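You operate a simulated robot arm through the tools that you are given. There is no shell and no other tool.

The job below is to be done with a simulated two-armed robot. You get a single attempt, and the scene is never put back.

## Task
Open the water lever and wash the green brush in the grey tray.
Fine: fill the tray to the red band at the push tap first; lay the clean brush on the drying rack.

The check looks at the end state, three seconds after you hand in, the way a careful person would. Anything else that was tipped, shoved, dropped, spilled or broken makes it a failure.

## Robot
Two 6-joint arms with three-finger grippers on one trunk, on a base that drives. Base frame: it is fixed to the floor where the robot stands at the start and does not move with it; the origin is under the middle of the robot, x ahead of it, y to its left, z up. Units: cm, rad, N and s.
The left shoulder is at the start at [2.1, 17.1, 150.6], the right one opposite. With the tool pointing down near the work surface each hand reaches from about 34 to 60 cm from the robot's upright axis, wherever it stands, measured 20 degrees to its own side. Places, roughly: rails of the drying rack [90, 110, 90]; tap button [60, 60, 120]; water lever [80, 0, 110]; wide brush [125, 225, 100]. Payload 2.2 kg a hand.
The TCP of each hand is the grasp point between the finger pads, 2.5 cm short of the fingertips. In the tool frame z runs along the fingers and y along their closing line. The gripper opens to 10.4 cm. The gripper's body begins 7.4 cm behind the TCP.
Orientation is that of the tool frame in the base frame, as a unit quaternion [w, x, y, z]. With the fingers straight down and closing along the base's y, the tool's x points along the base's -x, its y along +y and its z along -z.

## Interface
- The arms move only by the tool step_arm. It takes "left_motion", "right_motion" or both (then of equal length, played together; a hand with none holds still); each is a list of rows, each a list of 7 numbers: the shift along the base's x, y, z in cm, then the turn, a rotation vector about the base's x, y, z in rad, then the gripper command, from -1 (shut) to 1 (fully open), values between in proportion. In form: [[tx, ty, tz, wx, wy, wz, gripper], ...]. A call has 1 to 20 rows; each row is the pose to reach, as a shift and turn from the pose commanded when the call began. A row lasts 0.2 s, in which the tool goes at most 5 cm and 0.15 rad; a call with a longer step from one row to the next is refused whole, and so is a gripper value outside its range. Where a pose cannot be reached the arm comes as near as it can. A force on the tool above 40 N (or 10 N above the force at the start of the call, whichever is more), or a blocked arm, ends the call early, and 0.2 s more pass. The fingers move at their own pace and stop on an object; they squeeze with about 34 N. The grip force told is the motor's: it shows also when the fingers shut on nothing. Time passes only in rows, and 0.2 s behind the last, so rows that repeat a pose let the fingers close. The reply holds the time, the measured pose of the TCP, the force on the tool along the base axes, the opening and the grip force, in the units named above and with some noise, with the torque about the TCP (base axes, N m) and any sound that the robot's microphone picked up.
- Cameras (640 x 400 px; columns grow to the right, rows downward): "scene" is now at [15.31, 4.33, 143.95]; the picture's right is [0.47, -0.88, 0.00], its down [-0.17, -0.09, -0.98] and it looks along [0.87, 0.46, -0.19] (base axes); focal length 251 px, centre (320, 200). "left" rides on the left gripper at [8.2, -0.3, -10.4] in its tool frame; the picture's right is [0.04, 1.00, 0.00], its down [-0.75, 0.03, -0.66] and it looks along [-0.66, 0.03, 0.75] (tool axes); focal length 256 px, centre (320, 200). "right" rides on the right gripper at [8.2, 0.3, -10.4] in its tool frame; the picture's right is [-0.04, 1.00, 0.00], its down [-0.75, -0.03, -0.66] and it looks along [-0.66, -0.03, 0.75] (tool axes); focal length 256 px, centre (320, 200). There is no depth. A picture from a camera that has moved, and an enlarged one, comes with that camera's place and axes in the base frame and with its lens.
- camera(camera): a new picture of that camera. It takes no simulated time.
- slide_trunk(by): slides the trunk up (or, below 0, down) by that many cm; the arms and the scene camera ride with it, the base frame stays. It gives what a move gives, with no picture.
- steer(legs): drives the robot by 1 to 6 legs, each [ahead, left, turn to the left] in cm, cm and rad, along the robot's own axes; the way and the turn of a leg run together, so that a leg with both is an arc; at most 150 cm and 3.142 rad a leg. The arms and the cameras ride along, it lands a little off, and it stops where it bumps. It gives what a move gives.
- aim_head(pan, tilt): turns the head with the scene camera to pan (to the left, within 1.047 rad either way) and tilt (down, from -0.506 to 1.204), counted from straight ahead of the robot. It gives what a move gives.
- close_up(camera, box): a new picture of the part [left, top, right, bottom] of that camera's present view, enlarged. It takes no simulated time.
- sign_off(): hands the job in; it is judged then, once.

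Places have to be worked out from the pictures, the camera data and where the tool is seen. Open the grippers and draw the arms clear of the work before you hand the job in, unless the task says otherwise.

The tools are called after "Emit:" as a command line: name --argument value ..., lists and objects as JSON in quotes. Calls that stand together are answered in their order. step_arm: Moves the arms, as the interface text tells. Its arguments: {"type":"object","properties":{"left_motion":{"type":"array","items":{"type":"array","items":{"type":"number"}}},"right_motion":{"type":"array","items":{"type":"array","items":{"type":"number"}}}},"required":[]} The other tools are called the same way: slide_trunk (by) slides the trunk up or down; steer (legs) drives the base; aim_head (pan, tilt) turns the head that bears the scene camera; camera (camera) takes a picture; close_up (camera, box) takes an enlarged picture of a part of a camera's view; sign_off () hands the job in.

At the start:

```text
time_s: 0.0
left_tcp_pos: [40.67, 47.72, 138.87]
left_tcp_rot: [0.001, -0.001, 1.0, 0.0]
left_wrist_force: [0.4, -0.2, 1.1]
left_moment: [-0.01, 0.01, -0.02]
left_grip_width: 10.4
left_grasp_force: 0.0
right_tcp_pos: [62.79, -1.97, 143.85]
right_tcp_rot: [-0.001, -0.001, 1.0, 0.0]
right_wrist_force: [-0.4, -0.4, 0.5]
right_moment: [0.01, 0.0, -0.01]
right_grip_width: 10.38
right_grasp_force: 0.1
trunk travel left (down, up): [-69.8, 4.4]
robot x, y, heading: [-0.35, -0.11, 0.004]
head pan, tilt: [0.487, 0.192]
```

scene: 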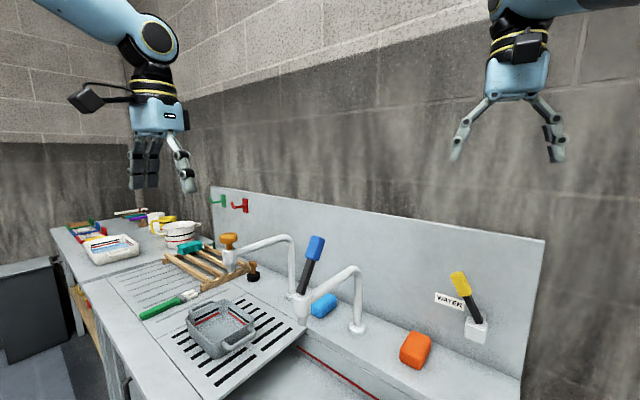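
right: 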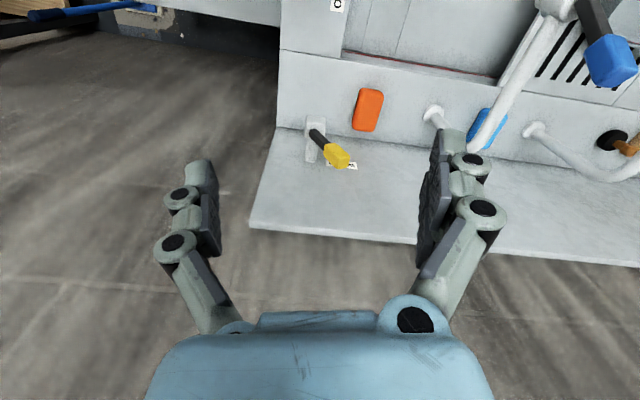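
left: 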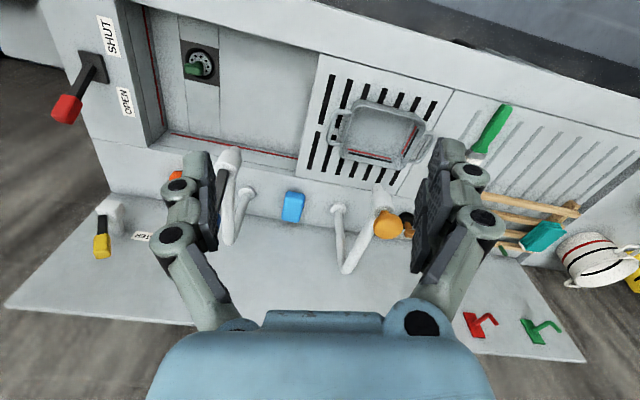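

I start by looking at the scene in detail with enlarged views before moving anything.

Emit:
close_up --camera "scene" --box '[100, 190, 340, 340]'

Emit:
close_up --camera "scene" --box '[280, 220, 520, 400]'

Emit:
close_up --camera "left" --box '[280, 60, 640, 285]'

Emit:
close_up --camera "left" --box '[20, 0, 340, 280]'

Emit:
close_up --camera "scene" --box '[40, 180, 260, 300]'

```text
2.67 times, centred on (220, 265) of scene
camera zoom: at [15.31, 4.33, 143.95], right [0.47, -0.88, 0.0], down [-0.17, -0.09, -0.98], along [0.87, 0.46, -0.19], focal length 670 px, centre (587, 27)
```

zoom: 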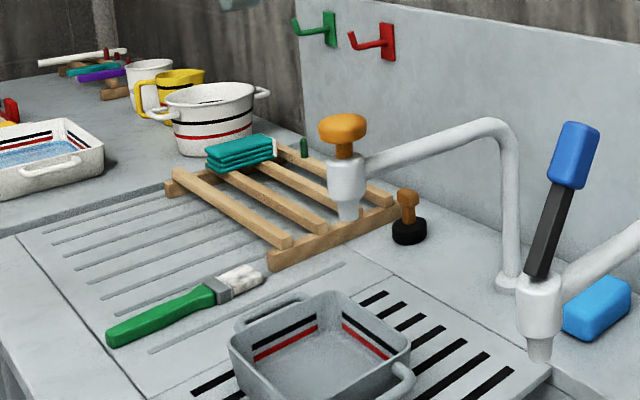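

```text
2.22 times, centred on (400, 310) of scene
camera zoom: at [15.31, 4.33, 143.95], right [0.47, -0.88, 0.0], down [-0.17, -0.09, -0.98], along [0.87, 0.46, -0.19], focal length 558 px, centre (142, -44)
```

zoom: 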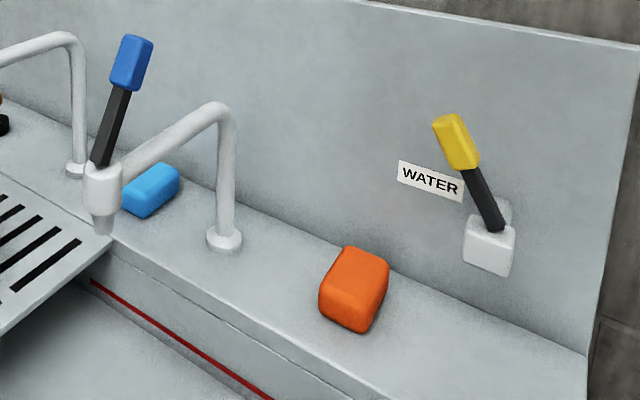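

```text
1.78 times, centred on (460, 172) of left
camera zoom: at [32.44, 47.29, 149.16], right [-0.04, 1.0, 0.0], down [0.75, 0.03, 0.66], along [0.66, 0.03, -0.75], focal length 455 px, centre (71, 249)
```

zoom: 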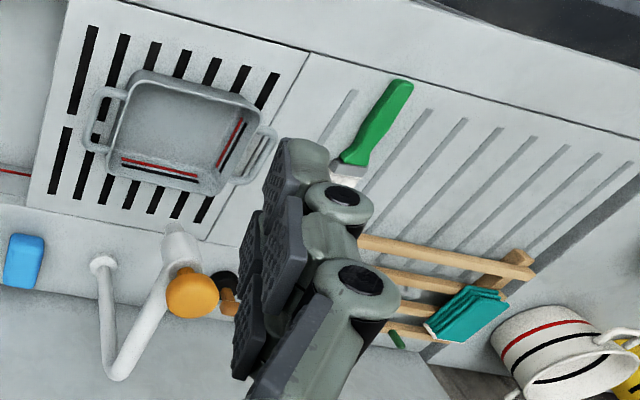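

```text
1.43 times, centred on (180, 140) of left
camera zoom: at [32.44, 47.29, 149.16], right [-0.04, 1.0, 0.0], down [0.75, 0.03, 0.66], along [0.66, 0.03, -0.75], focal length 366 px, centre (520, 286)
```

zoom: 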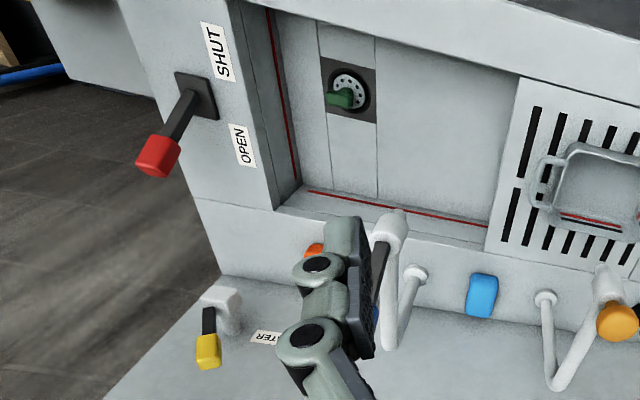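

```text
2.91 times, centred on (150, 240) of scene
camera zoom: at [15.31, 4.33, 143.95], right [0.47, -0.88, 0.0], down [-0.17, -0.09, -0.98], along [0.87, 0.46, -0.19], focal length 731 px, centre (814, 84)
```

zoom: 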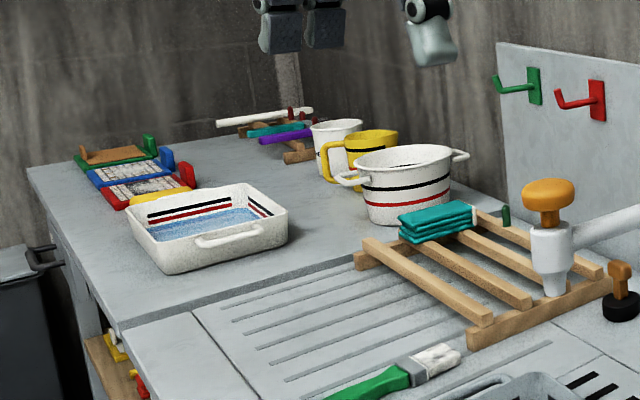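

The tray sits around [60, 63, 92] by triangulation and the push button is near [65, 61, 118]. I pan the head around to understand the counter front, the levers, the sink and the far brushes.

Emit:
aim_head --pan 0.0 --tilt 0.7

Emit:
camera --camera "scene"

Emit:
aim_head --pan 0.7 --tilt 0.6

Emit:
camera --camera "scene"

Emit:
aim_head --pan 1.0 --tilt 0.3

Emit:
camera --camera "scene"

Emit:
close_up --camera "scene" --box '[220, 100, 420, 225]'

```text
time_s: 0.9
left_tcp_pos: [40.64, 47.78, 138.86]
left_tcp_rot: [0.0, 0.0, 1.0, -0.001]
left_wrist_force: [0.2, 0.0, 0.6]
left_moment: [-0.02, 0.0, -0.03]
left_grip_width: 10.41
left_grasp_force: 0.2
right_tcp_pos: [62.81, -2.06, 143.87]
right_tcp_rot: [0.0, -0.001, 1.0, 0.001]
right_wrist_force: [-0.3, -0.3, 0.8]
right_moment: [0.01, -0.03, -0.01]
right_grip_width: 10.42
right_grasp_force: 0.0
trunk travel left (down, up): [-69.8, 4.4]
robot x, y, heading: [0.01, 0.16, -0.004]
head pan, tilt: [0.0, 0.7]
```

```text
taken
camera scene: at [15.57, -0.02, 139.34], right [0.0, -1.0, 0.0], down [-0.64, 0.0, -0.77], along [0.77, 0.0, -0.64], focal length 251 px, centre (320, 200)
```

scene: 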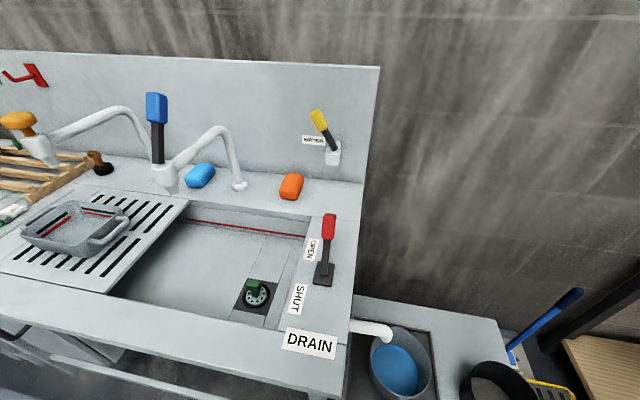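

```text
time_s: 2.0
left_tcp_pos: [40.74, 47.64, 138.86]
left_tcp_rot: [0.0, 0.0, 1.0, 0.0]
left_wrist_force: [0.3, 0.4, -0.9]
left_moment: [0.0, 0.0, 0.03]
left_grip_width: 10.4
left_grasp_force: 0.0
right_tcp_pos: [62.85, -1.96, 143.83]
right_tcp_rot: [0.0, 0.0, 1.0, 0.0]
right_wrist_force: [0.1, 0.5, -0.3]
right_moment: [0.0, -0.02, 0.03]
right_grip_width: 10.41
right_grasp_force: 0.2
trunk travel left (down, up): [-69.8, 4.4]
robot x, y, heading: [0.1, -0.17, 0.001]
head pan, tilt: [0.7, 0.6]
```

```text
taken
camera scene: at [13.84, 5.66, 140.2], right [0.64, -0.77, 0.0], down [-0.43, -0.36, -0.82], along [0.63, 0.53, -0.57], focal length 251 px, centre (320, 200)
```

scene: 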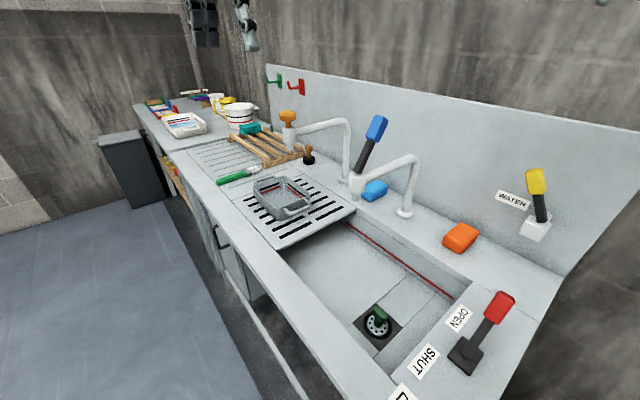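

```text
time_s: 2.8
left_tcp_pos: [40.56, 47.66, 138.78]
left_tcp_rot: [0.0, 0.001, 1.0, 0.0]
left_wrist_force: [-0.5, 0.7, 0.0]
left_moment: [-0.01, 0.01, 0.03]
left_grip_width: 10.38
left_grasp_force: 0.1
right_tcp_pos: [62.88, -2.02, 143.92]
right_tcp_rot: [0.0, 0.0, 1.0, 0.0]
right_wrist_force: [-0.2, -0.4, -0.4]
right_moment: [0.01, -0.02, -0.04]
right_grip_width: 10.42
right_grasp_force: 0.1
trunk travel left (down, up): [-69.8, 4.4]
robot x, y, heading: [0.11, 0.02, 0.003]
head pan, tilt: [1.0, 0.3]
```

```text
taken
camera scene: at [12.13, 7.82, 142.94], right [0.84, -0.54, 0.0], down [-0.16, -0.25, -0.95], along [0.52, 0.8, -0.3], focal length 251 px, centre (320, 200)
```

scene: 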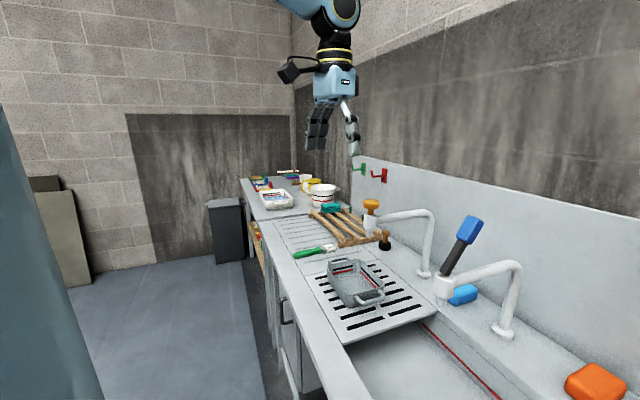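

```text
3.20 times, centred on (320, 162) of scene
camera zoom: at [12.13, 7.82, 142.94], right [0.84, -0.54, 0.0], down [-0.16, -0.25, -0.95], along [0.52, 0.8, -0.3], focal length 804 px, centre (320, 320)
```

zoom: 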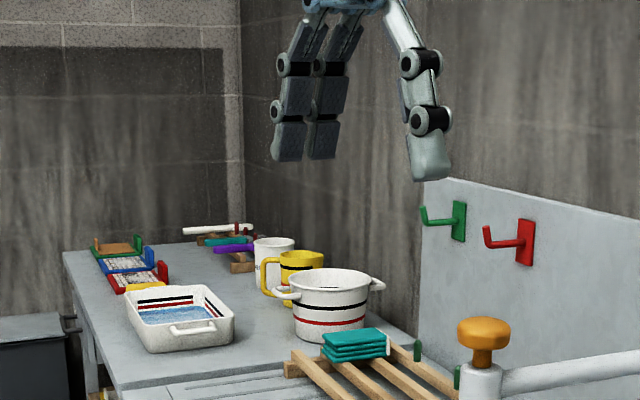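

The drain lever (red, SHUT/OPEN) sits right of the sink, and the yellow WATER lever leans left in the wall plane, at about x 79, from [79,-4,106] to [79.5,1.5,116]. I look at both levers and at the tray under the spout more closely.

Emit:
aim_head --pan 0.0 --tilt 0.5

Emit:
close_up --camera "scene" --box '[260, 120, 400, 210]'

Emit:
close_up --camera "scene" --box '[0, 100, 320, 300]'

Emit:
close_up --camera "right" --box '[240, 0, 640, 250]'

Emit:
close_up --camera "scene" --box '[220, 220, 440, 400]'

```text
time_s: 4.1
left_tcp_pos: [40.66, 47.82, 138.72]
left_tcp_rot: [0.0, 0.0, 1.0, 0.0]
left_wrist_force: [-0.1, 0.4, -0.3]
left_moment: [0.01, -0.01, 0.01]
left_grip_width: 10.41
left_grasp_force: 0.0
right_tcp_pos: [62.76, -2.03, 143.87]
right_tcp_rot: [0.001, -0.001, 1.0, 0.0]
right_wrist_force: [0.2, -1.0, 0.2]
right_moment: [0.04, 0.01, 0.0]
right_grip_width: 10.4
right_grasp_force: 0.1
trunk travel left (down, up): [-69.8, 4.4]
robot x, y, heading: [-0.03, 0.03, 0.002]
head pan, tilt: [0.0, 0.499]
```

```text
4.44 times, centred on (330, 165) of scene
camera zoom: at [16.17, -0.02, 141.11], right [0.0, -1.0, 0.0], down [-0.48, 0.0, -0.88], along [0.88, 0.0, -0.48], focal length 1116 px, centre (276, 356)
```

zoom: 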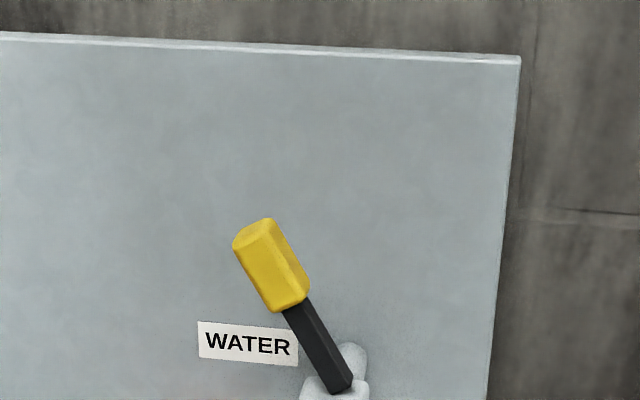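

```text
2.00 times, centred on (160, 200) of scene
camera zoom: at [16.17, -0.02, 141.11], right [0.0, -1.0, 0.0], down [-0.48, 0.0, -0.88], along [0.88, 0.0, -0.48], focal length 502 px, centre (640, 200)
```

zoom: 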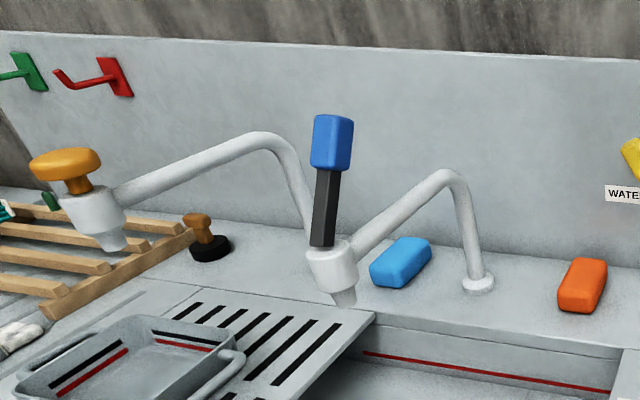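

```text
1.60 times, centred on (440, 125) of right
camera zoom: at [54.68, -1.76, 154.27], right [0.04, 1.0, 0.0], down [0.75, -0.03, 0.66], along [0.66, -0.03, -0.75], focal length 410 px, centre (128, 320)
```

zoom: 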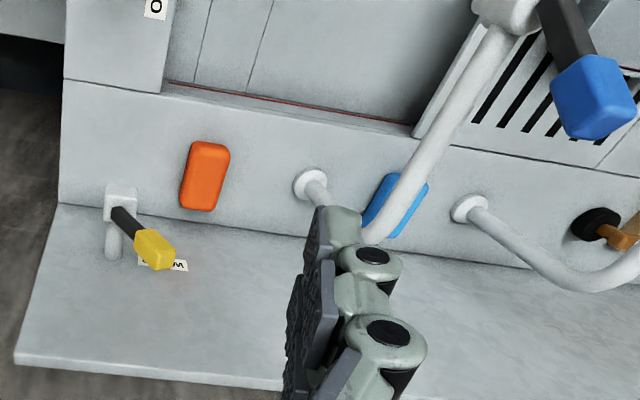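

```text
2.22 times, centred on (330, 310) of scene
camera zoom: at [16.17, -0.02, 141.11], right [0.0, -1.0, 0.0], down [-0.48, 0.0, -0.88], along [0.88, 0.0, -0.48], focal length 558 px, centre (298, -44)
```

zoom: 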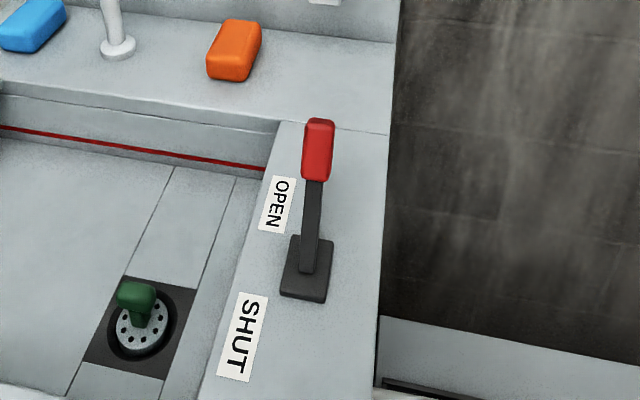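

The drain lever leans to OPEN, and the water lever leans left towards its label and so probably has to swing right. I check how much room there is between the robot's base and the counter front before driving.

Emit:
aim_head --pan 0.0 --tilt 1.2

Emit:
camera --camera "scene"

Emit:
aim_head --pan 0.6 --tilt 1.0

Emit:
camera --camera "scene"

Emit:
aim_head --pan -0.7 --tilt 0.9

Emit:
camera --camera "scene"

```text
time_s: 5.2
left_tcp_pos: [40.63, 47.73, 138.79]
left_tcp_rot: [0.0, -0.001, 1.0, 0.0]
left_wrist_force: [-0.1, -0.2, -0.5]
left_moment: [-0.04, -0.01, 0.02]
left_grip_width: 10.39
left_grasp_force: 0.1
right_tcp_pos: [62.82, -1.93, 143.88]
right_tcp_rot: [0.0, 0.0, 1.0, 0.0]
right_wrist_force: [0.5, -0.4, -0.3]
right_moment: [0.03, 0.02, 0.0]
right_grip_width: 10.4
right_grasp_force: 0.0
trunk travel left (down, up): [-69.8, 4.4]
robot x, y, heading: [0.21, -0.08, -0.006]
head pan, tilt: [0.0, 1.201]
```

```text
taken
camera scene: at [12.67, -0.03, 135.74], right [0.0, -1.0, 0.0], down [-0.93, 0.0, -0.36], along [0.36, 0.0, -0.93], focal length 251 px, centre (320, 200)
```

scene: 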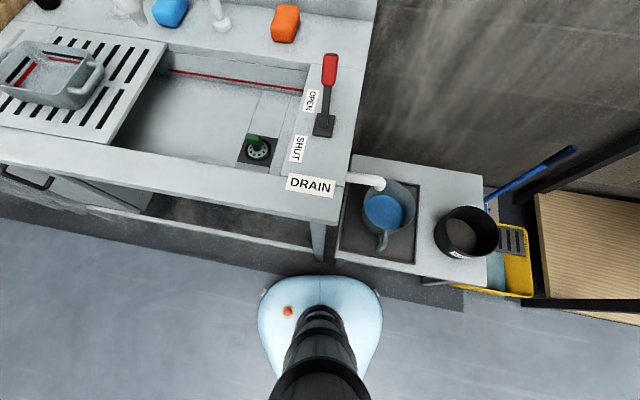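

```text
time_s: 6.2
left_tcp_pos: [40.64, 47.74, 138.73]
left_tcp_rot: [0.0, -0.001, 1.0, 0.0]
left_wrist_force: [0.0, -0.2, 0.2]
left_moment: [0.03, -0.01, -0.04]
left_grip_width: 10.44
left_grasp_force: 0.1
right_tcp_pos: [62.84, -1.96, 143.82]
right_tcp_rot: [0.0, 0.0, 1.0, 0.0]
right_wrist_force: [-0.7, -0.9, 0.6]
right_moment: [0.02, 0.03, 0.0]
right_grip_width: 10.4
right_grasp_force: 0.0
trunk travel left (down, up): [-69.8, 4.4]
robot x, y, heading: [0.17, -0.22, -0.001]
head pan, tilt: [0.6, 1.0]
```

```text
taken
camera scene: at [12.82, 3.9, 136.99], right [0.56, -0.83, 0.0], down [-0.7, -0.47, -0.54], along [0.45, 0.3, -0.84], focal length 251 px, centre (320, 200)
```

scene: 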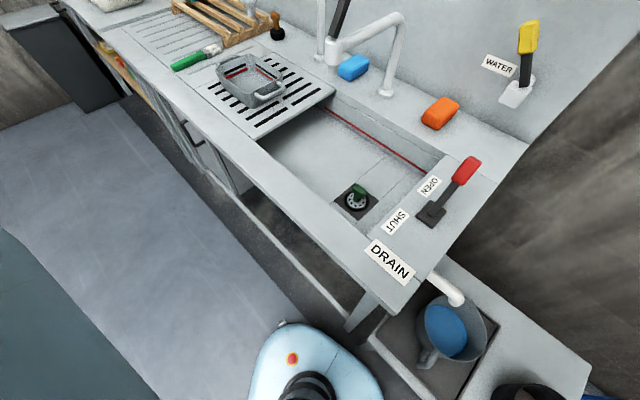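

```text
time_s: 7.6
left_tcp_pos: [40.54, 47.76, 138.89]
left_tcp_rot: [0.0, 0.0, 1.0, 0.0]
left_wrist_force: [-0.8, -0.1, 0.4]
left_moment: [0.01, 0.0, -0.01]
left_grip_width: 10.38
left_grasp_force: 0.0
right_tcp_pos: [62.85, -2.04, 143.83]
right_tcp_rot: [0.0, -0.001, 1.0, 0.0]
right_wrist_force: [0.8, 0.6, 0.8]
right_moment: [-0.04, 0.05, -0.03]
right_grip_width: 10.4
right_grasp_force: 0.1
trunk travel left (down, up): [-69.8, 4.4]
robot x, y, heading: [-0.24, -0.17, -0.001]
head pan, tilt: [-0.7, 0.901]
```

```text
taken
camera scene: at [12.85, -4.89, 137.72], right [-0.64, -0.77, 0.0], down [-0.6, 0.5, -0.62], along [0.47, -0.4, -0.78], focal length 251 px, centre (320, 200)
```

scene: 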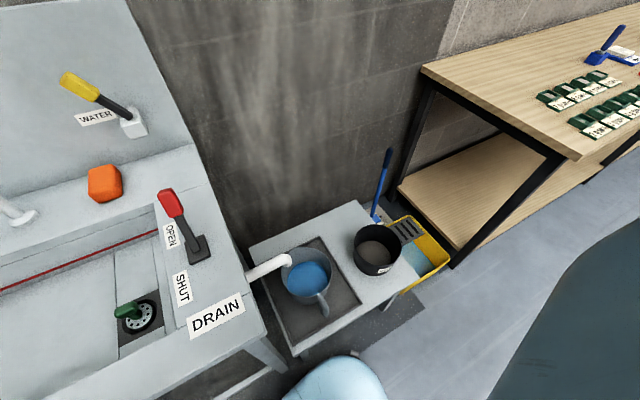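

The counter is turned about 0.19 rad from my base frame: its front edge runs from about (27,-4) to (42,68), and a low bench with a pail stands on the right. I turn square to it and sidestep left so that my right shoulder lines up with the water lever.

Emit:
steer --legs '[[0, 0, -0.19], [0, 30, 0]]'

Emit:
aim_head --pan 0.0 --tilt 1.15

Emit:
camera --camera "scene"

Emit:
camera --camera "left"

Emit:
camera --camera "right"

```text
time_s: 10.4
left_tcp_pos: [54.67, 68.74, 138.77]
left_tcp_rot: [0.0, 0.095, 0.995, 0.0]
left_wrist_force: [-0.9, 1.0, -0.4]
left_moment: [0.0, 0.01, 0.02]
left_grip_width: 10.42
left_grasp_force: 0.1
right_tcp_pos: [66.94, 15.69, 143.94]
right_tcp_rot: [0.0, 0.094, 0.996, 0.001]
right_wrist_force: [-0.3, -0.3, -0.2]
right_moment: [0.03, -0.01, 0.01]
right_grip_width: 10.38
right_grasp_force: 0.0
trunk travel left (down, up): [-69.8, 4.4]
robot x, y, heading: [5.74, 29.78, -0.191]
head pan, tilt: [-0.7, 0.901]
```

```text
time_s: 11.5
left_tcp_pos: [54.52, 68.64, 138.79]
left_tcp_rot: [-0.001, 0.094, 0.996, 0.0]
left_wrist_force: [-0.1, -0.1, -0.7]
left_moment: [0.02, 0.01, -0.02]
left_grip_width: 10.43
left_grasp_force: 0.1
right_tcp_pos: [66.92, 15.68, 143.91]
right_tcp_rot: [0.0, 0.095, 0.996, 0.001]
right_wrist_force: [0.1, 0.2, -0.3]
right_moment: [0.01, 0.01, -0.03]
right_grip_width: 10.4
right_grasp_force: 0.1
trunk travel left (down, up): [-69.8, 4.4]
robot x, y, heading: [5.89, 29.59, -0.189]
head pan, tilt: [0.0, 1.15]
```

```text
taken
camera scene: at [18.46, 27.05, 136.03], right [-0.19, -0.98, 0.0], down [-0.9, 0.17, -0.41], along [0.4, -0.08, -0.91], focal length 251 px, centre (320, 200)
```

scene: 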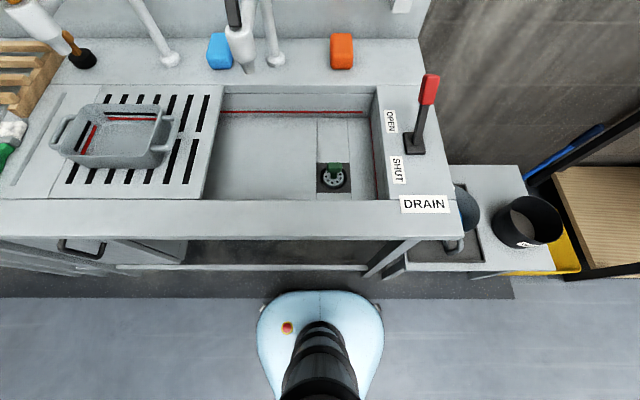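

```text
taken
camera left: at [46.44, 69.85, 149.17], right [0.15, 0.99, 0.0], down [0.75, -0.11, 0.66], along [0.65, -0.1, -0.75], focal length 256 px, centre (320, 200)
```

left: 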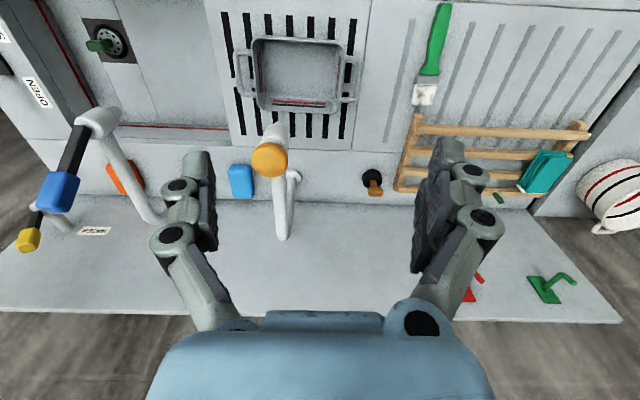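

```text
taken
camera right: at [59.04, 17.47, 154.28], right [0.23, 0.97, 0.0], down [0.73, -0.17, 0.66], along [0.64, -0.15, -0.75], focal length 256 px, centre (320, 200)
```

right: 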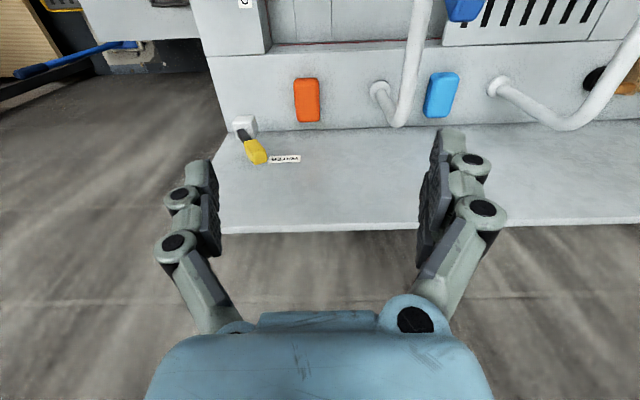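

I'm square to the counter now, and its front edge is about 25 cm ahead of the axis. I advance 5 cm so the right arm can reach the lever, which lies about 78 cm out along the counter normal.

Emit:
steer --legs '[[5, 0, 0]]'

Emit:
aim_head --pan -0.2 --tilt 0.4

Emit:
camera --camera "scene"

```text
time_s: 12.5
left_tcp_pos: [58.68, 68.09, 138.67]
left_tcp_rot: [-0.003, 0.094, 0.996, 0.0]
left_wrist_force: [0.7, -0.1, -1.4]
left_moment: [0.02, 0.06, -0.03]
left_grip_width: 10.37
left_grasp_force: 0.0
right_tcp_pos: [71.23, 14.95, 143.6]
right_tcp_rot: [-0.002, 0.096, 0.995, 0.0]
right_wrist_force: [2.1, 0.0, -0.3]
right_moment: [0.03, 0.08, -0.01]
right_grip_width: 10.4
right_grasp_force: 0.0
trunk travel left (down, up): [-69.8, 4.4]
robot x, y, heading: [9.27, 28.69, -0.183]
head pan, tilt: [0.0, 1.15]
stopped in leg 1: the robot was blocked; the commanded pose is now the measured one
```

```text
time_s: 13.6
left_tcp_pos: [58.01, 68.24, 138.78]
left_tcp_rot: [-0.001, 0.094, 0.996, 0.0]
left_wrist_force: [0.6, -1.0, 0.2]
left_moment: [0.03, 0.03, 0.01]
left_grip_width: 10.41
left_grasp_force: 0.1
right_tcp_pos: [70.57, 15.24, 143.87]
right_tcp_rot: [0.0, 0.093, 0.996, 0.0]
right_wrist_force: [0.9, -0.3, -0.1]
right_moment: [0.0, 0.01, 0.01]
right_grip_width: 10.37
right_grasp_force: 0.0
trunk travel left (down, up): [-69.8, 4.4]
robot x, y, heading: [9.27, 28.98, -0.189]
head pan, tilt: [-0.201, 0.4]
```

```text
taken
camera scene: at [24.74, 24.02, 142.0], right [-0.38, -0.93, 0.0], down [-0.36, 0.15, -0.92], along [0.85, -0.35, -0.39], focal length 251 px, centre (320, 200)
```

scene: 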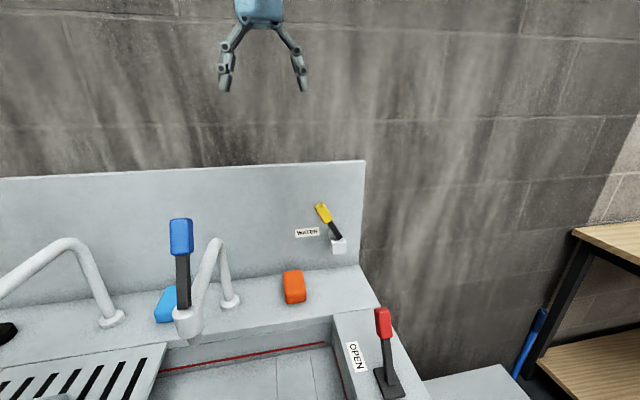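

The base touched the table after 3.7 cm, so that is my forward limit. I now tilt the right tool forward, fingers shut, and lower it to the left of the water lever.

Emit:
step_arm --right_motion '[[-0.17, -0.6, -2.4, -0.0283, -0.1473, 0, -1], [-0.34, -1.2, -4.8, -0.0567, -0.2946, 0, -1], [-0.51, -1.8, -7.2, -0.085, -0.4419, 0, -1], [-0.68, -2.4, -9.6, -0.1133, -0.5892, 0, -1], [-0.86, -3.0, -12, -0.1417, -0.7365, 0, -1], [-1.03, -3.6, -14.4, -0.17, -0.8838, 0, -1], [-1.2, -4.1, -16.9, -0.198, -1.031, 0, -1], [-1.2, -4.1, -16.9, -0.198, -1.031, 0, -1]]'

Emit:
camera --camera "right"

Emit:
camera --camera "scene"

```text
time_s: 15.1
left_tcp_pos: [57.89, 68.06, 138.82]
left_tcp_rot: [0.0, 0.095, 0.996, 0.002]
left_wrist_force: [-0.2, 0.2, -0.5]
left_moment: [0.04, -0.01, -0.02]
left_grip_width: 10.39
left_grasp_force: 0.1
right_tcp_pos: [71.39, -1.89, 130.05]
right_tcp_rot: [0.453, 0.091, 0.878, -0.121]
right_wrist_force: [-0.6, -0.3, 0.4]
right_moment: [-0.03, -0.03, 0.03]
right_grip_width: 0.0
right_grasp_force: 28.4
right hand out of reach, approached as far as the arm can: row 1, 2, 3, 4, 5, 6, 7
trunk travel left (down, up): [-69.8, 4.4]
robot x, y, heading: [9.28, 28.86, -0.186]
head pan, tilt: [-0.201, 0.4]
stopped in row 7 (right hand): the arm was blocked; the commanded pose is now the measured one
```

```text
taken
camera right: at [58.76, 1.79, 129.15], right [0.29, 0.95, -0.1], down [-0.08, 0.13, 0.99], along [0.95, -0.28, 0.12], focal length 256 px, centre (320, 200)
```

right: 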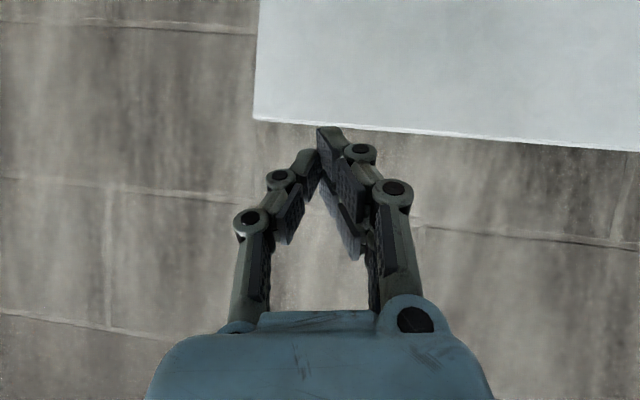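

```text
taken
camera scene: at [24.6, 23.95, 142.03], right [-0.38, -0.93, 0.0], down [-0.36, 0.15, -0.92], along [0.85, -0.35, -0.39], focal length 251 px, centre (320, 200)
```

scene: 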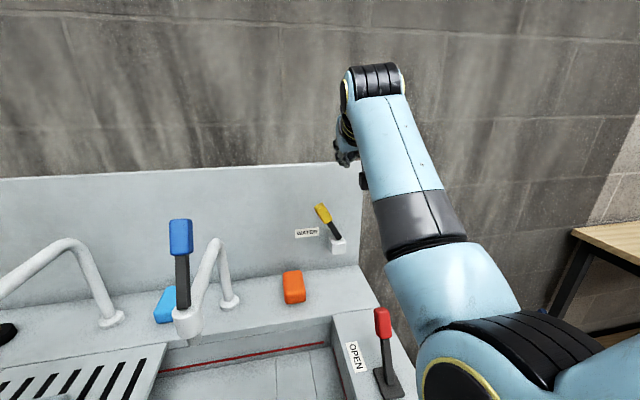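

The arm drifted to the right instead of following, so I test how it responds from here with a small move to the left at constant orientation.

Emit:
step_arm --right_motion '[[0.5, 2.5, -1.0, 0, 0, 0, -1], [1.0, 5.0, -2.0, 0, 0, 0, -1], [1.0, 5.0, -2.0, 0, 0, 0, -1]]'

```text
time_s: 16.1
left_tcp_pos: [58.0, 68.25, 138.79]
left_tcp_rot: [0.0, 0.094, 0.996, 0.0]
left_wrist_force: [-0.1, -0.2, -0.2]
left_moment: [0.0, -0.02, 0.02]
left_grip_width: 10.39
left_grasp_force: 0.0
right_tcp_pos: [72.16, -3.89, 128.55]
right_tcp_rot: [0.452, 0.097, 0.867, -0.187]
right_wrist_force: [0.0, 0.3, -0.2]
right_moment: [-0.01, -0.01, 0.01]
right_grip_width: 0.0
right_grasp_force: 28.0
trunk travel left (down, up): [-69.8, 4.4]
robot x, y, heading: [9.13, 28.85, -0.189]
head pan, tilt: [-0.201, 0.4]
stopped in row 3 (right hand): the arm was blocked; the commanded pose is now the measured one
```

The arm is blocked by something, with no force at the tool. I look at the arm itself from the head before going further.

Emit:
aim_head --pan -0.5 --tilt 0.9

Emit:
camera --camera "scene"

Emit:
camera --camera "left"

Emit:
aim_head --pan -0.9 --tilt 0.3

Emit:
camera --camera "scene"

```text
time_s: 17.0
left_tcp_pos: [57.84, 68.16, 138.77]
left_tcp_rot: [-0.001, 0.094, 0.996, 0.0]
left_wrist_force: [-0.4, -1.0, -0.6]
left_moment: [-0.02, 0.0, -0.02]
left_grip_width: 10.39
left_grasp_force: 0.1
right_tcp_pos: [72.21, -3.66, 128.67]
right_tcp_rot: [0.452, 0.096, 0.867, -0.186]
right_wrist_force: [-0.3, 0.1, 0.2]
right_moment: [0.02, -0.02, 0.0]
right_grip_width: 0.0
right_grasp_force: 28.0
trunk travel left (down, up): [-69.8, 4.4]
robot x, y, heading: [9.16, 29.08, -0.19]
head pan, tilt: [-0.499, 0.901]
```

```text
taken
camera scene: at [21.91, 22.76, 137.73], right [-0.63, -0.77, 0.0], down [-0.61, 0.5, -0.62], along [0.48, -0.39, -0.78], focal length 251 px, centre (320, 200)
```

scene: 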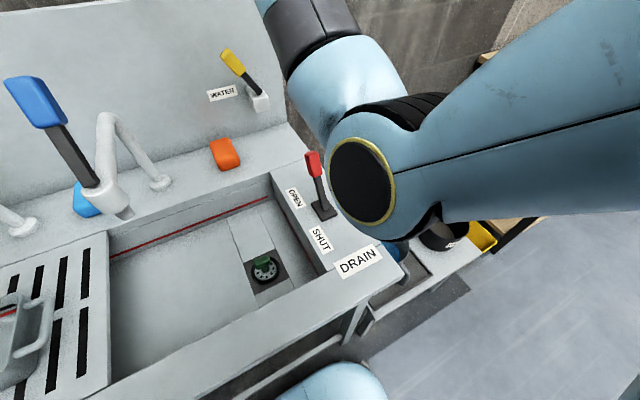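

```text
taken
camera left: at [49.85, 69.27, 149.18], right [0.15, 0.99, 0.0], down [0.75, -0.11, 0.66], along [0.65, -0.1, -0.75], focal length 256 px, centre (320, 200)
```

left: 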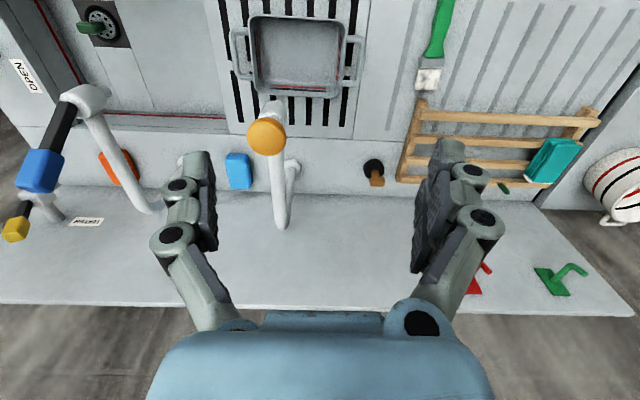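

```text
time_s: 18.0
left_tcp_pos: [58.01, 68.17, 138.78]
left_tcp_rot: [-0.001, 0.095, 0.996, 0.0]
left_wrist_force: [0.7, -1.3, 0.2]
left_moment: [0.0, 0.0, -0.01]
left_grip_width: 10.4
left_grasp_force: 0.0
right_tcp_pos: [72.14, -3.78, 128.63]
right_tcp_rot: [0.452, 0.096, 0.867, -0.186]
right_wrist_force: [-0.2, -0.6, 0.3]
right_moment: [0.02, 0.01, 0.01]
right_grip_width: 0.02
right_grasp_force: 28.6
trunk travel left (down, up): [-69.8, 4.4]
robot x, y, heading: [8.92, 28.97, -0.192]
head pan, tilt: [-0.901, 0.3]
```

```text
taken
camera scene: at [20.41, 19.27, 142.94], right [-0.89, -0.46, 0.0], down [-0.14, 0.26, -0.95], along [0.44, -0.85, -0.3], focal length 251 px, centre (320, 200)
```

scene: 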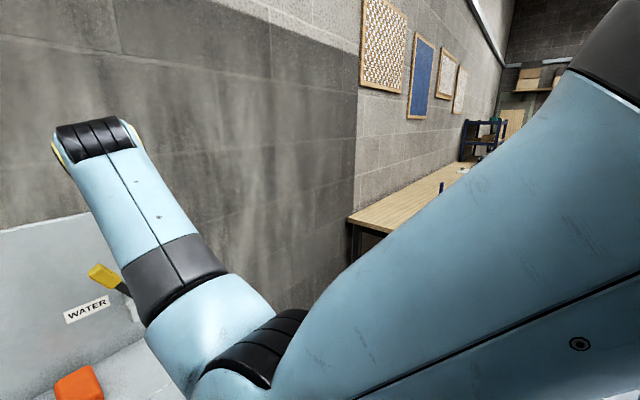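

The elbow folded inward and low, next to the torso. I raise and straighten the tool again to restore a clean arm posture, and will then approach with the arm stretched more to its own side.

Emit:
step_arm --right_motion '[[0, 0, 2, 0.059, 0.113, 0.0037, -1], [-0.5, 0, 4, 0.119, 0.226, 0.0074, -1], [-1, 0, 6, 0.178, 0.339, 0.011, -1], [-1.5, 0.5, 8, 0.238, 0.452, 0.0147, -1], [-2, 1, 10, 0.297, 0.565, 0.0184, -1], [-2.5, 1.5, 12, 0.357, 0.678, 0.022, -1], [-3, 2, 14, 0.416, 0.79, 0.0257, -1], [-3.5, 2, 15, 0.476, 0.904, 0.0294, -1], [-3.5, 2, 15, 0.476, 0.904, 0.0294, -1]]'

Emit:
camera --camera "scene"

```text
time_s: 20.0
left_tcp_pos: [58.06, 68.26, 138.73]
left_tcp_rot: [0.001, 0.094, 0.996, 0.002]
left_wrist_force: [0.5, 0.0, 0.3]
left_moment: [0.02, 0.03, -0.02]
left_grip_width: 10.41
left_grasp_force: 0.0
right_tcp_pos: [70.51, -1.83, 143.75]
right_tcp_rot: [-0.001, 0.096, 0.995, 0.003]
right_wrist_force: [0.1, -0.1, -1.3]
right_moment: [0.01, 0.02, 0.01]
right_grip_width: 0.0
right_grasp_force: 27.9
right hand out of reach, approached as far as the arm can: row 6, 7, 8, 9
trunk travel left (down, up): [-69.8, 4.4]
robot x, y, heading: [9.08, 28.68, -0.188]
head pan, tilt: [-0.901, 0.3]
```

```text
taken
camera scene: at [20.46, 19.26, 142.94], right [-0.89, -0.46, 0.0], down [-0.14, 0.26, -0.96], along [0.44, -0.85, -0.3], focal length 251 px, centre (320, 200)
```

scene: 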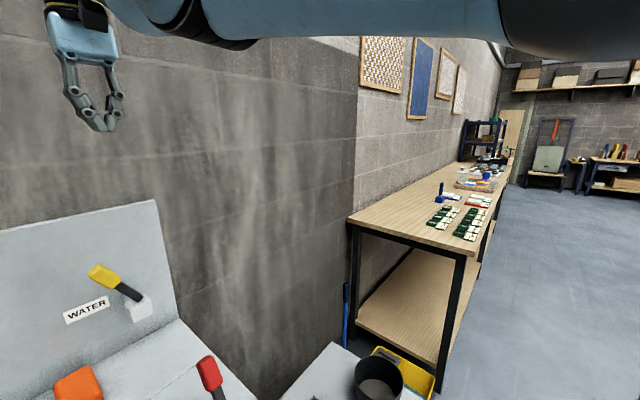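

The arm is straight again with the tool down, near full stretch. I now tilt by only 0.75 rad while reaching outward, keeping the arm extended, to a point left of and above the lever.

Emit:
step_arm --right_motion '[[1.1, 1.4, -2.0, -0.0177, -0.092, 0, -1], [2.2, 2.75, -3.9, -0.0355, -0.184, 0, -1], [3.3, 4.1, -5.9, -0.053, -0.276, 0, -1], [4.35, 5.5, -7.85, -0.071, -0.368, 0, -1], [5.4, 6.9, -9.8, -0.089, -0.46, 0, -1], [6.5, 8.2, -11.8, -0.1065, -0.552, 0, -1], [7.6, 9.6, -13.7, -0.124, -0.644, 0, -1], [8.7, 11, -15.7, -0.142, -0.7365, 0, -1], [8.7, 11, -15.7, -0.142, -0.7365, 0, -1]]'

Emit:
camera --camera "right"

Emit:
camera --camera "scene"

```text
time_s: 22.0
left_tcp_pos: [57.88, 68.25, 138.75]
left_tcp_rot: [-0.001, 0.094, 0.996, 0.0]
left_wrist_force: [0.1, 0.1, -0.1]
left_moment: [-0.05, 0.0, -0.01]
left_grip_width: 10.4
left_grasp_force: 0.0
right_tcp_pos: [79.45, 7.84, 128.68]
right_tcp_rot: [0.369, 0.092, 0.924, -0.041]
right_wrist_force: [0.3, 0.1, -0.3]
right_moment: [0.01, 0.0, 0.03]
right_grip_width: 0.0
right_grasp_force: 28.0
trunk travel left (down, up): [-69.8, 4.4]
robot x, y, heading: [9.3, 29.18, -0.192]
head pan, tilt: [-0.901, 0.3]
```

```text
taken
camera right: at [66.7, 10.71, 130.63], right [0.23, 0.97, 0.02], down [0.09, -0.04, 1.0], along [0.97, -0.23, -0.09], focal length 256 px, centre (320, 200)
```

right: 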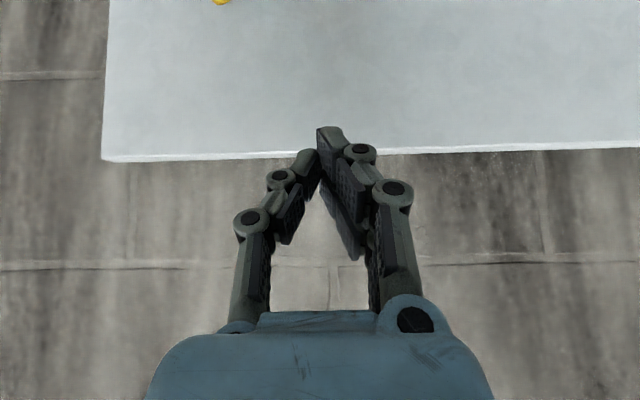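

```text
taken
camera scene: at [20.4, 19.24, 142.95], right [-0.89, -0.46, 0.0], down [-0.14, 0.26, -0.96], along [0.44, -0.85, -0.3], focal length 251 px, centre (320, 200)
```

scene: 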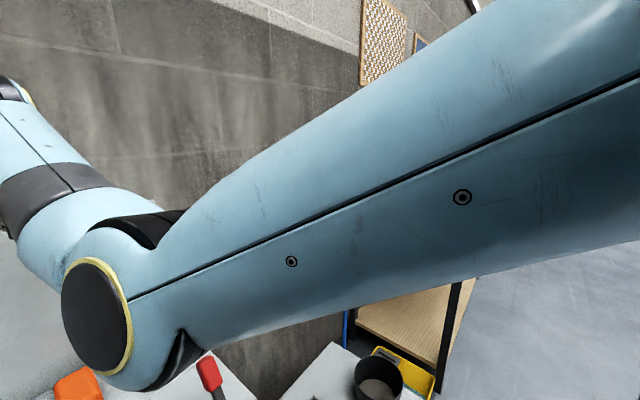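

That worked: the TCP is at [79.5, 7.8, 128.7], left of the lever. Next I go down beside the lever to about z 114 and check.

Emit:
step_arm --right_motion '[[0.1, 0.5, -3, 0, 0, 0, -1], [0.2, 1.0, -6, 0, 0, 0, -1], [0.3, 1.2, -9, 0, 0, 0, -1], [0.3, 1.2, -12, 0, 0, 0, -1], [0.3, 1.2, -14.5, 0, 0, 0, -1], [0.3, 1.2, -14.5, 0, 0, 0, -1]]'

Emit:
camera --camera "right"

Emit:
aim_head --pan -0.2 --tilt 0.4

Emit:
camera --camera "scene"

```text
time_s: 23.4
left_tcp_pos: [57.92, 68.21, 138.84]
left_tcp_rot: [0.0, 0.094, 0.996, 0.0]
left_wrist_force: [0.1, 0.1, -0.1]
left_moment: [0.02, -0.03, 0.02]
left_grip_width: 10.39
left_grasp_force: 0.0
right_tcp_pos: [79.83, 9.21, 114.05]
right_tcp_rot: [0.369, 0.091, 0.924, -0.039]
right_wrist_force: [0.3, -0.5, 0.4]
right_moment: [-0.04, 0.04, -0.01]
right_grip_width: 0.04
right_grasp_force: 28.5
trunk travel left (down, up): [-69.8, 4.4]
robot x, y, heading: [8.96, 28.92, -0.192]
head pan, tilt: [-0.901, 0.3]
```

```text
taken
camera right: at [67.1, 11.97, 116.03], right [0.23, 0.97, 0.02], down [0.09, -0.04, 1.0], along [0.97, -0.22, -0.1], focal length 256 px, centre (320, 200)
```

right: 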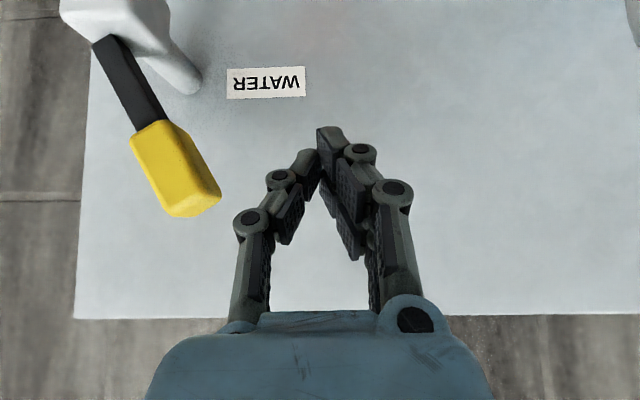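

```text
time_s: 24.4
left_tcp_pos: [57.94, 68.21, 138.86]
left_tcp_rot: [0.0, 0.094, 0.996, 0.0]
left_wrist_force: [-0.5, 0.5, -0.5]
left_moment: [0.0, 0.05, 0.01]
left_grip_width: 10.4
left_grasp_force: 0.0
right_tcp_pos: [79.62, 9.05, 113.62]
right_tcp_rot: [0.366, 0.091, 0.925, -0.04]
right_wrist_force: [-0.7, -0.6, -0.2]
right_moment: [-0.01, 0.03, -0.02]
right_grip_width: 0.0
right_grasp_force: 28.6
trunk travel left (down, up): [-69.8, 4.4]
robot x, y, heading: [9.46, 28.63, -0.188]
head pan, tilt: [-0.201, 0.4]
```

```text
taken
camera scene: at [24.64, 24.02, 142.02], right [-0.38, -0.93, 0.0], down [-0.36, 0.15, -0.92], along [0.85, -0.35, -0.39], focal length 251 px, centre (320, 200)
```

scene: 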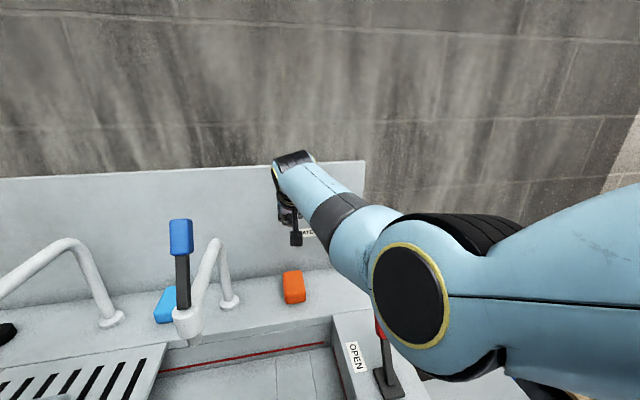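

The lever's yellow grip is at about [79, 2, 114.5], to the right of my closed fingers. I push right along the counter and watch the force.

Emit:
step_arm --right_motion '[[-0.28, -1.47, 0, 0, 0, 0, -1], [-0.57, -2.95, 0, 0, 0, 0, -1], [-0.85, -4.42, 0, 0, 0, 0, -1], [-1.04, -5.4, 0, 0, 0, 0, -1], [-1.23, -6.4, 0, 0, 0, 0, -1], [-1.42, -7.4, 0, 0, 0, 0, -1], [-1.6, -8.35, 0, 0, 0, 0, -1], [-1.8, -9.3, 0, 0, 0, 0, -1], [-2.0, -10.3, 0, 0, 0, 0, -1]]'

Emit:
camera --camera "right"

```text
time_s: 26.4
left_tcp_pos: [57.98, 68.17, 138.9]
left_tcp_rot: [0.0, 0.094, 0.996, 0.0]
left_wrist_force: [-0.1, -0.8, -0.7]
left_moment: [0.0, 0.0, 0.0]
left_grip_width: 10.4
left_grasp_force: 0.0
right_tcp_pos: [77.51, 0.01, 113.59]
right_tcp_rot: [0.365, 0.089, 0.926, -0.033]
right_wrist_force: [-0.1, 0.9, 0.6]
right_moment: [-0.01, -0.01, -0.02]
right_grip_width: 0.0
right_grasp_force: 28.3
trunk travel left (down, up): [-69.8, 4.4]
robot x, y, heading: [9.11, 28.7, -0.195]
head pan, tilt: [-0.201, 0.4]
```

```text
taken
camera right: at [64.66, 2.76, 115.71], right [0.22, 0.98, 0.03], down [0.1, -0.05, 0.99], along [0.97, -0.21, -0.1], focal length 256 px, centre (320, 200)
```

right: 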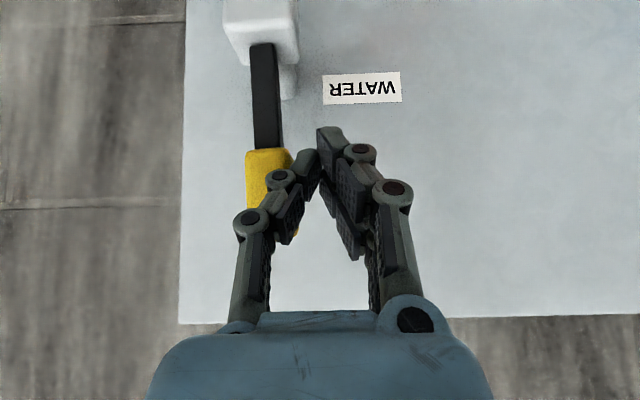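

The lever turns easily and now stands almost upright. I keep pushing right to its end stop.

Emit:
step_arm --right_motion '[[-0.19, -0.98, 0, 0, 0, 0, -1], [-0.38, -1.96, 0, 0, 0, 0, -1], [-0.57, -2.95, 0, 0, 0, 0, -1], [-0.76, -3.9, -0.2, 0, 0, 0, -1], [-0.95, -4.9, -0.4, 0, 0, 0, -1], [-1.13, -5.9, -0.6, 0, 0, 0, -1], [-1.32, -6.9, -0.8, 0, 0, 0, -1], [-1.5, -7.9, -1.0, 0, 0, 0, -1]]'

Emit:
camera --camera "right"

```text
time_s: 27.9
left_tcp_pos: [57.38, 68.69, 139.03]
left_tcp_rot: [0.001, 0.091, 0.996, 0.001]
left_wrist_force: [-0.7, -0.7, 0.6]
left_moment: [0.07, -0.02, 0.01]
left_grip_width: 10.4
left_grasp_force: 0.1
right_tcp_pos: [76.64, -3.99, 113.38]
right_tcp_rot: [0.368, 0.085, 0.926, -0.019]
right_wrist_force: [-2.1, 21.4, 5.9]
right_moment: [0.38, 0.0, 0.21]
right_grip_width: 0.01
right_grasp_force: 28.4
trunk travel left (down, up): [-69.8, 4.4]
robot x, y, heading: [9.21, 29.2, -0.181]
head pan, tilt: [-0.201, 0.4]
stopped in row 7 (right hand): the force on the tool passed its limit at 44 N (the readings are from after the stop); the commanded pose is now the measured one
```

```text
taken
camera right: at [63.88, -1.64, 115.4], right [0.2, 0.98, 0.06], down [0.09, -0.07, 0.99], along [0.98, -0.19, -0.1], focal length 256 px, centre (320, 200)
```

right: 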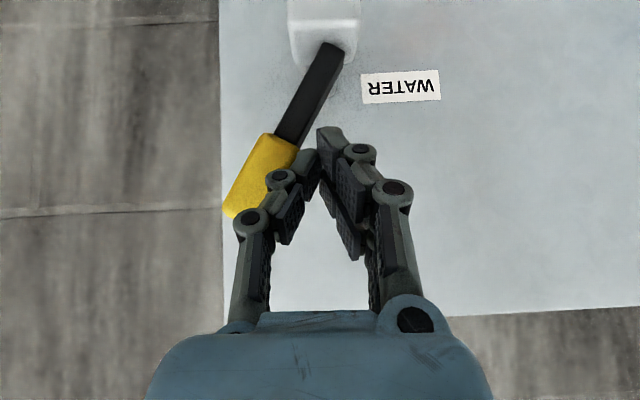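

The lever hit its end stop leaning right, about 25° past upright. I back off, retreat upward, and check that it stays and whether any water runs.

Emit:
step_arm --right_motion '[[0.3, 1.5, 0, 0, 0, 0, -1], [0.6, 3, 0, 0, 0, 0, -1], [0.6, 4, 4, 0, 0, 0, -1], [0.6, 5, 8, 0, 0, 0, -1], [0.6, 6, 12, 0, 0, 0, -1], [0.0, 6.5, 16, 0, 0, 0, -1]]'

Emit:
camera --camera "right"

Emit:
camera --camera "left"

Emit:
camera --camera "scene"

```text
time_s: 29.3
left_tcp_pos: [57.75, 68.59, 138.92]
left_tcp_rot: [0.0, 0.092, 0.996, 0.0]
left_wrist_force: [-0.8, 0.7, 0.2]
left_moment: [0.01, -0.04, -0.02]
left_grip_width: 10.4
left_grasp_force: 0.1
right_tcp_pos: [76.68, 1.89, 129.19]
right_tcp_rot: [0.366, 0.086, 0.926, -0.024]
right_wrist_force: [0.6, 0.5, 0.2]
right_moment: [0.02, 0.0, 0.0]
right_grip_width: 0.0
right_grasp_force: 28.3
trunk travel left (down, up): [-69.8, 4.4]
robot x, y, heading: [9.06, 28.73, -0.182]
head pan, tilt: [-0.201, 0.4]
```

```text
taken
camera right: at [63.9, 4.38, 131.3], right [0.2, 0.98, 0.05], down [0.09, -0.07, 0.99], along [0.97, -0.2, -0.1], focal length 256 px, centre (320, 200)
```

right: 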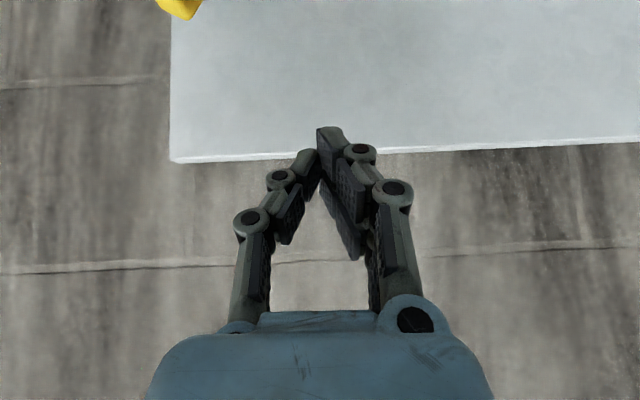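

```text
taken
camera left: at [49.61, 69.59, 149.19], right [0.14, 0.99, 0.0], down [0.75, -0.11, 0.66], along [0.65, -0.09, -0.75], focal length 256 px, centre (320, 200)
```

left: 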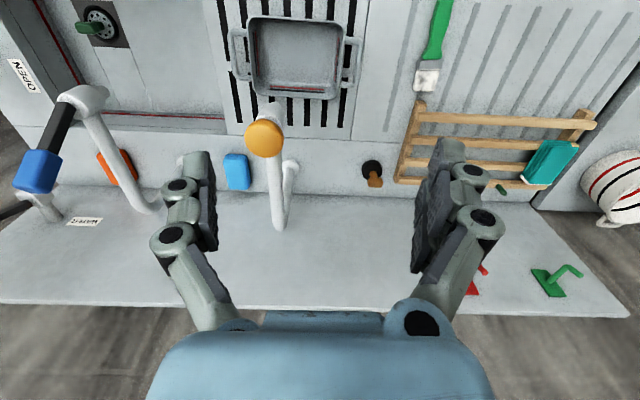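

```text
taken
camera scene: at [24.63, 24.23, 142.03], right [-0.37, -0.93, 0.0], down [-0.36, 0.15, -0.92], along [0.85, -0.35, -0.39], focal length 251 px, centre (320, 200)
```

scene: 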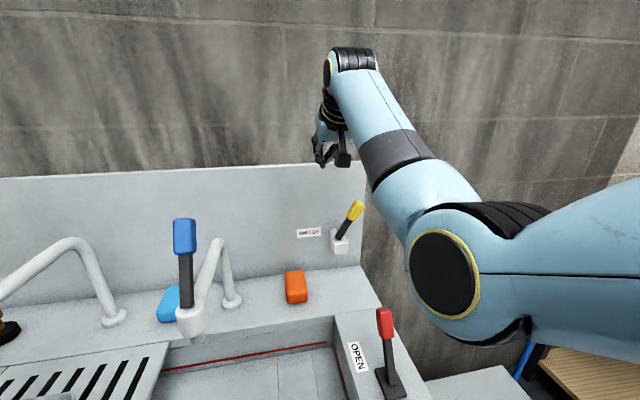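

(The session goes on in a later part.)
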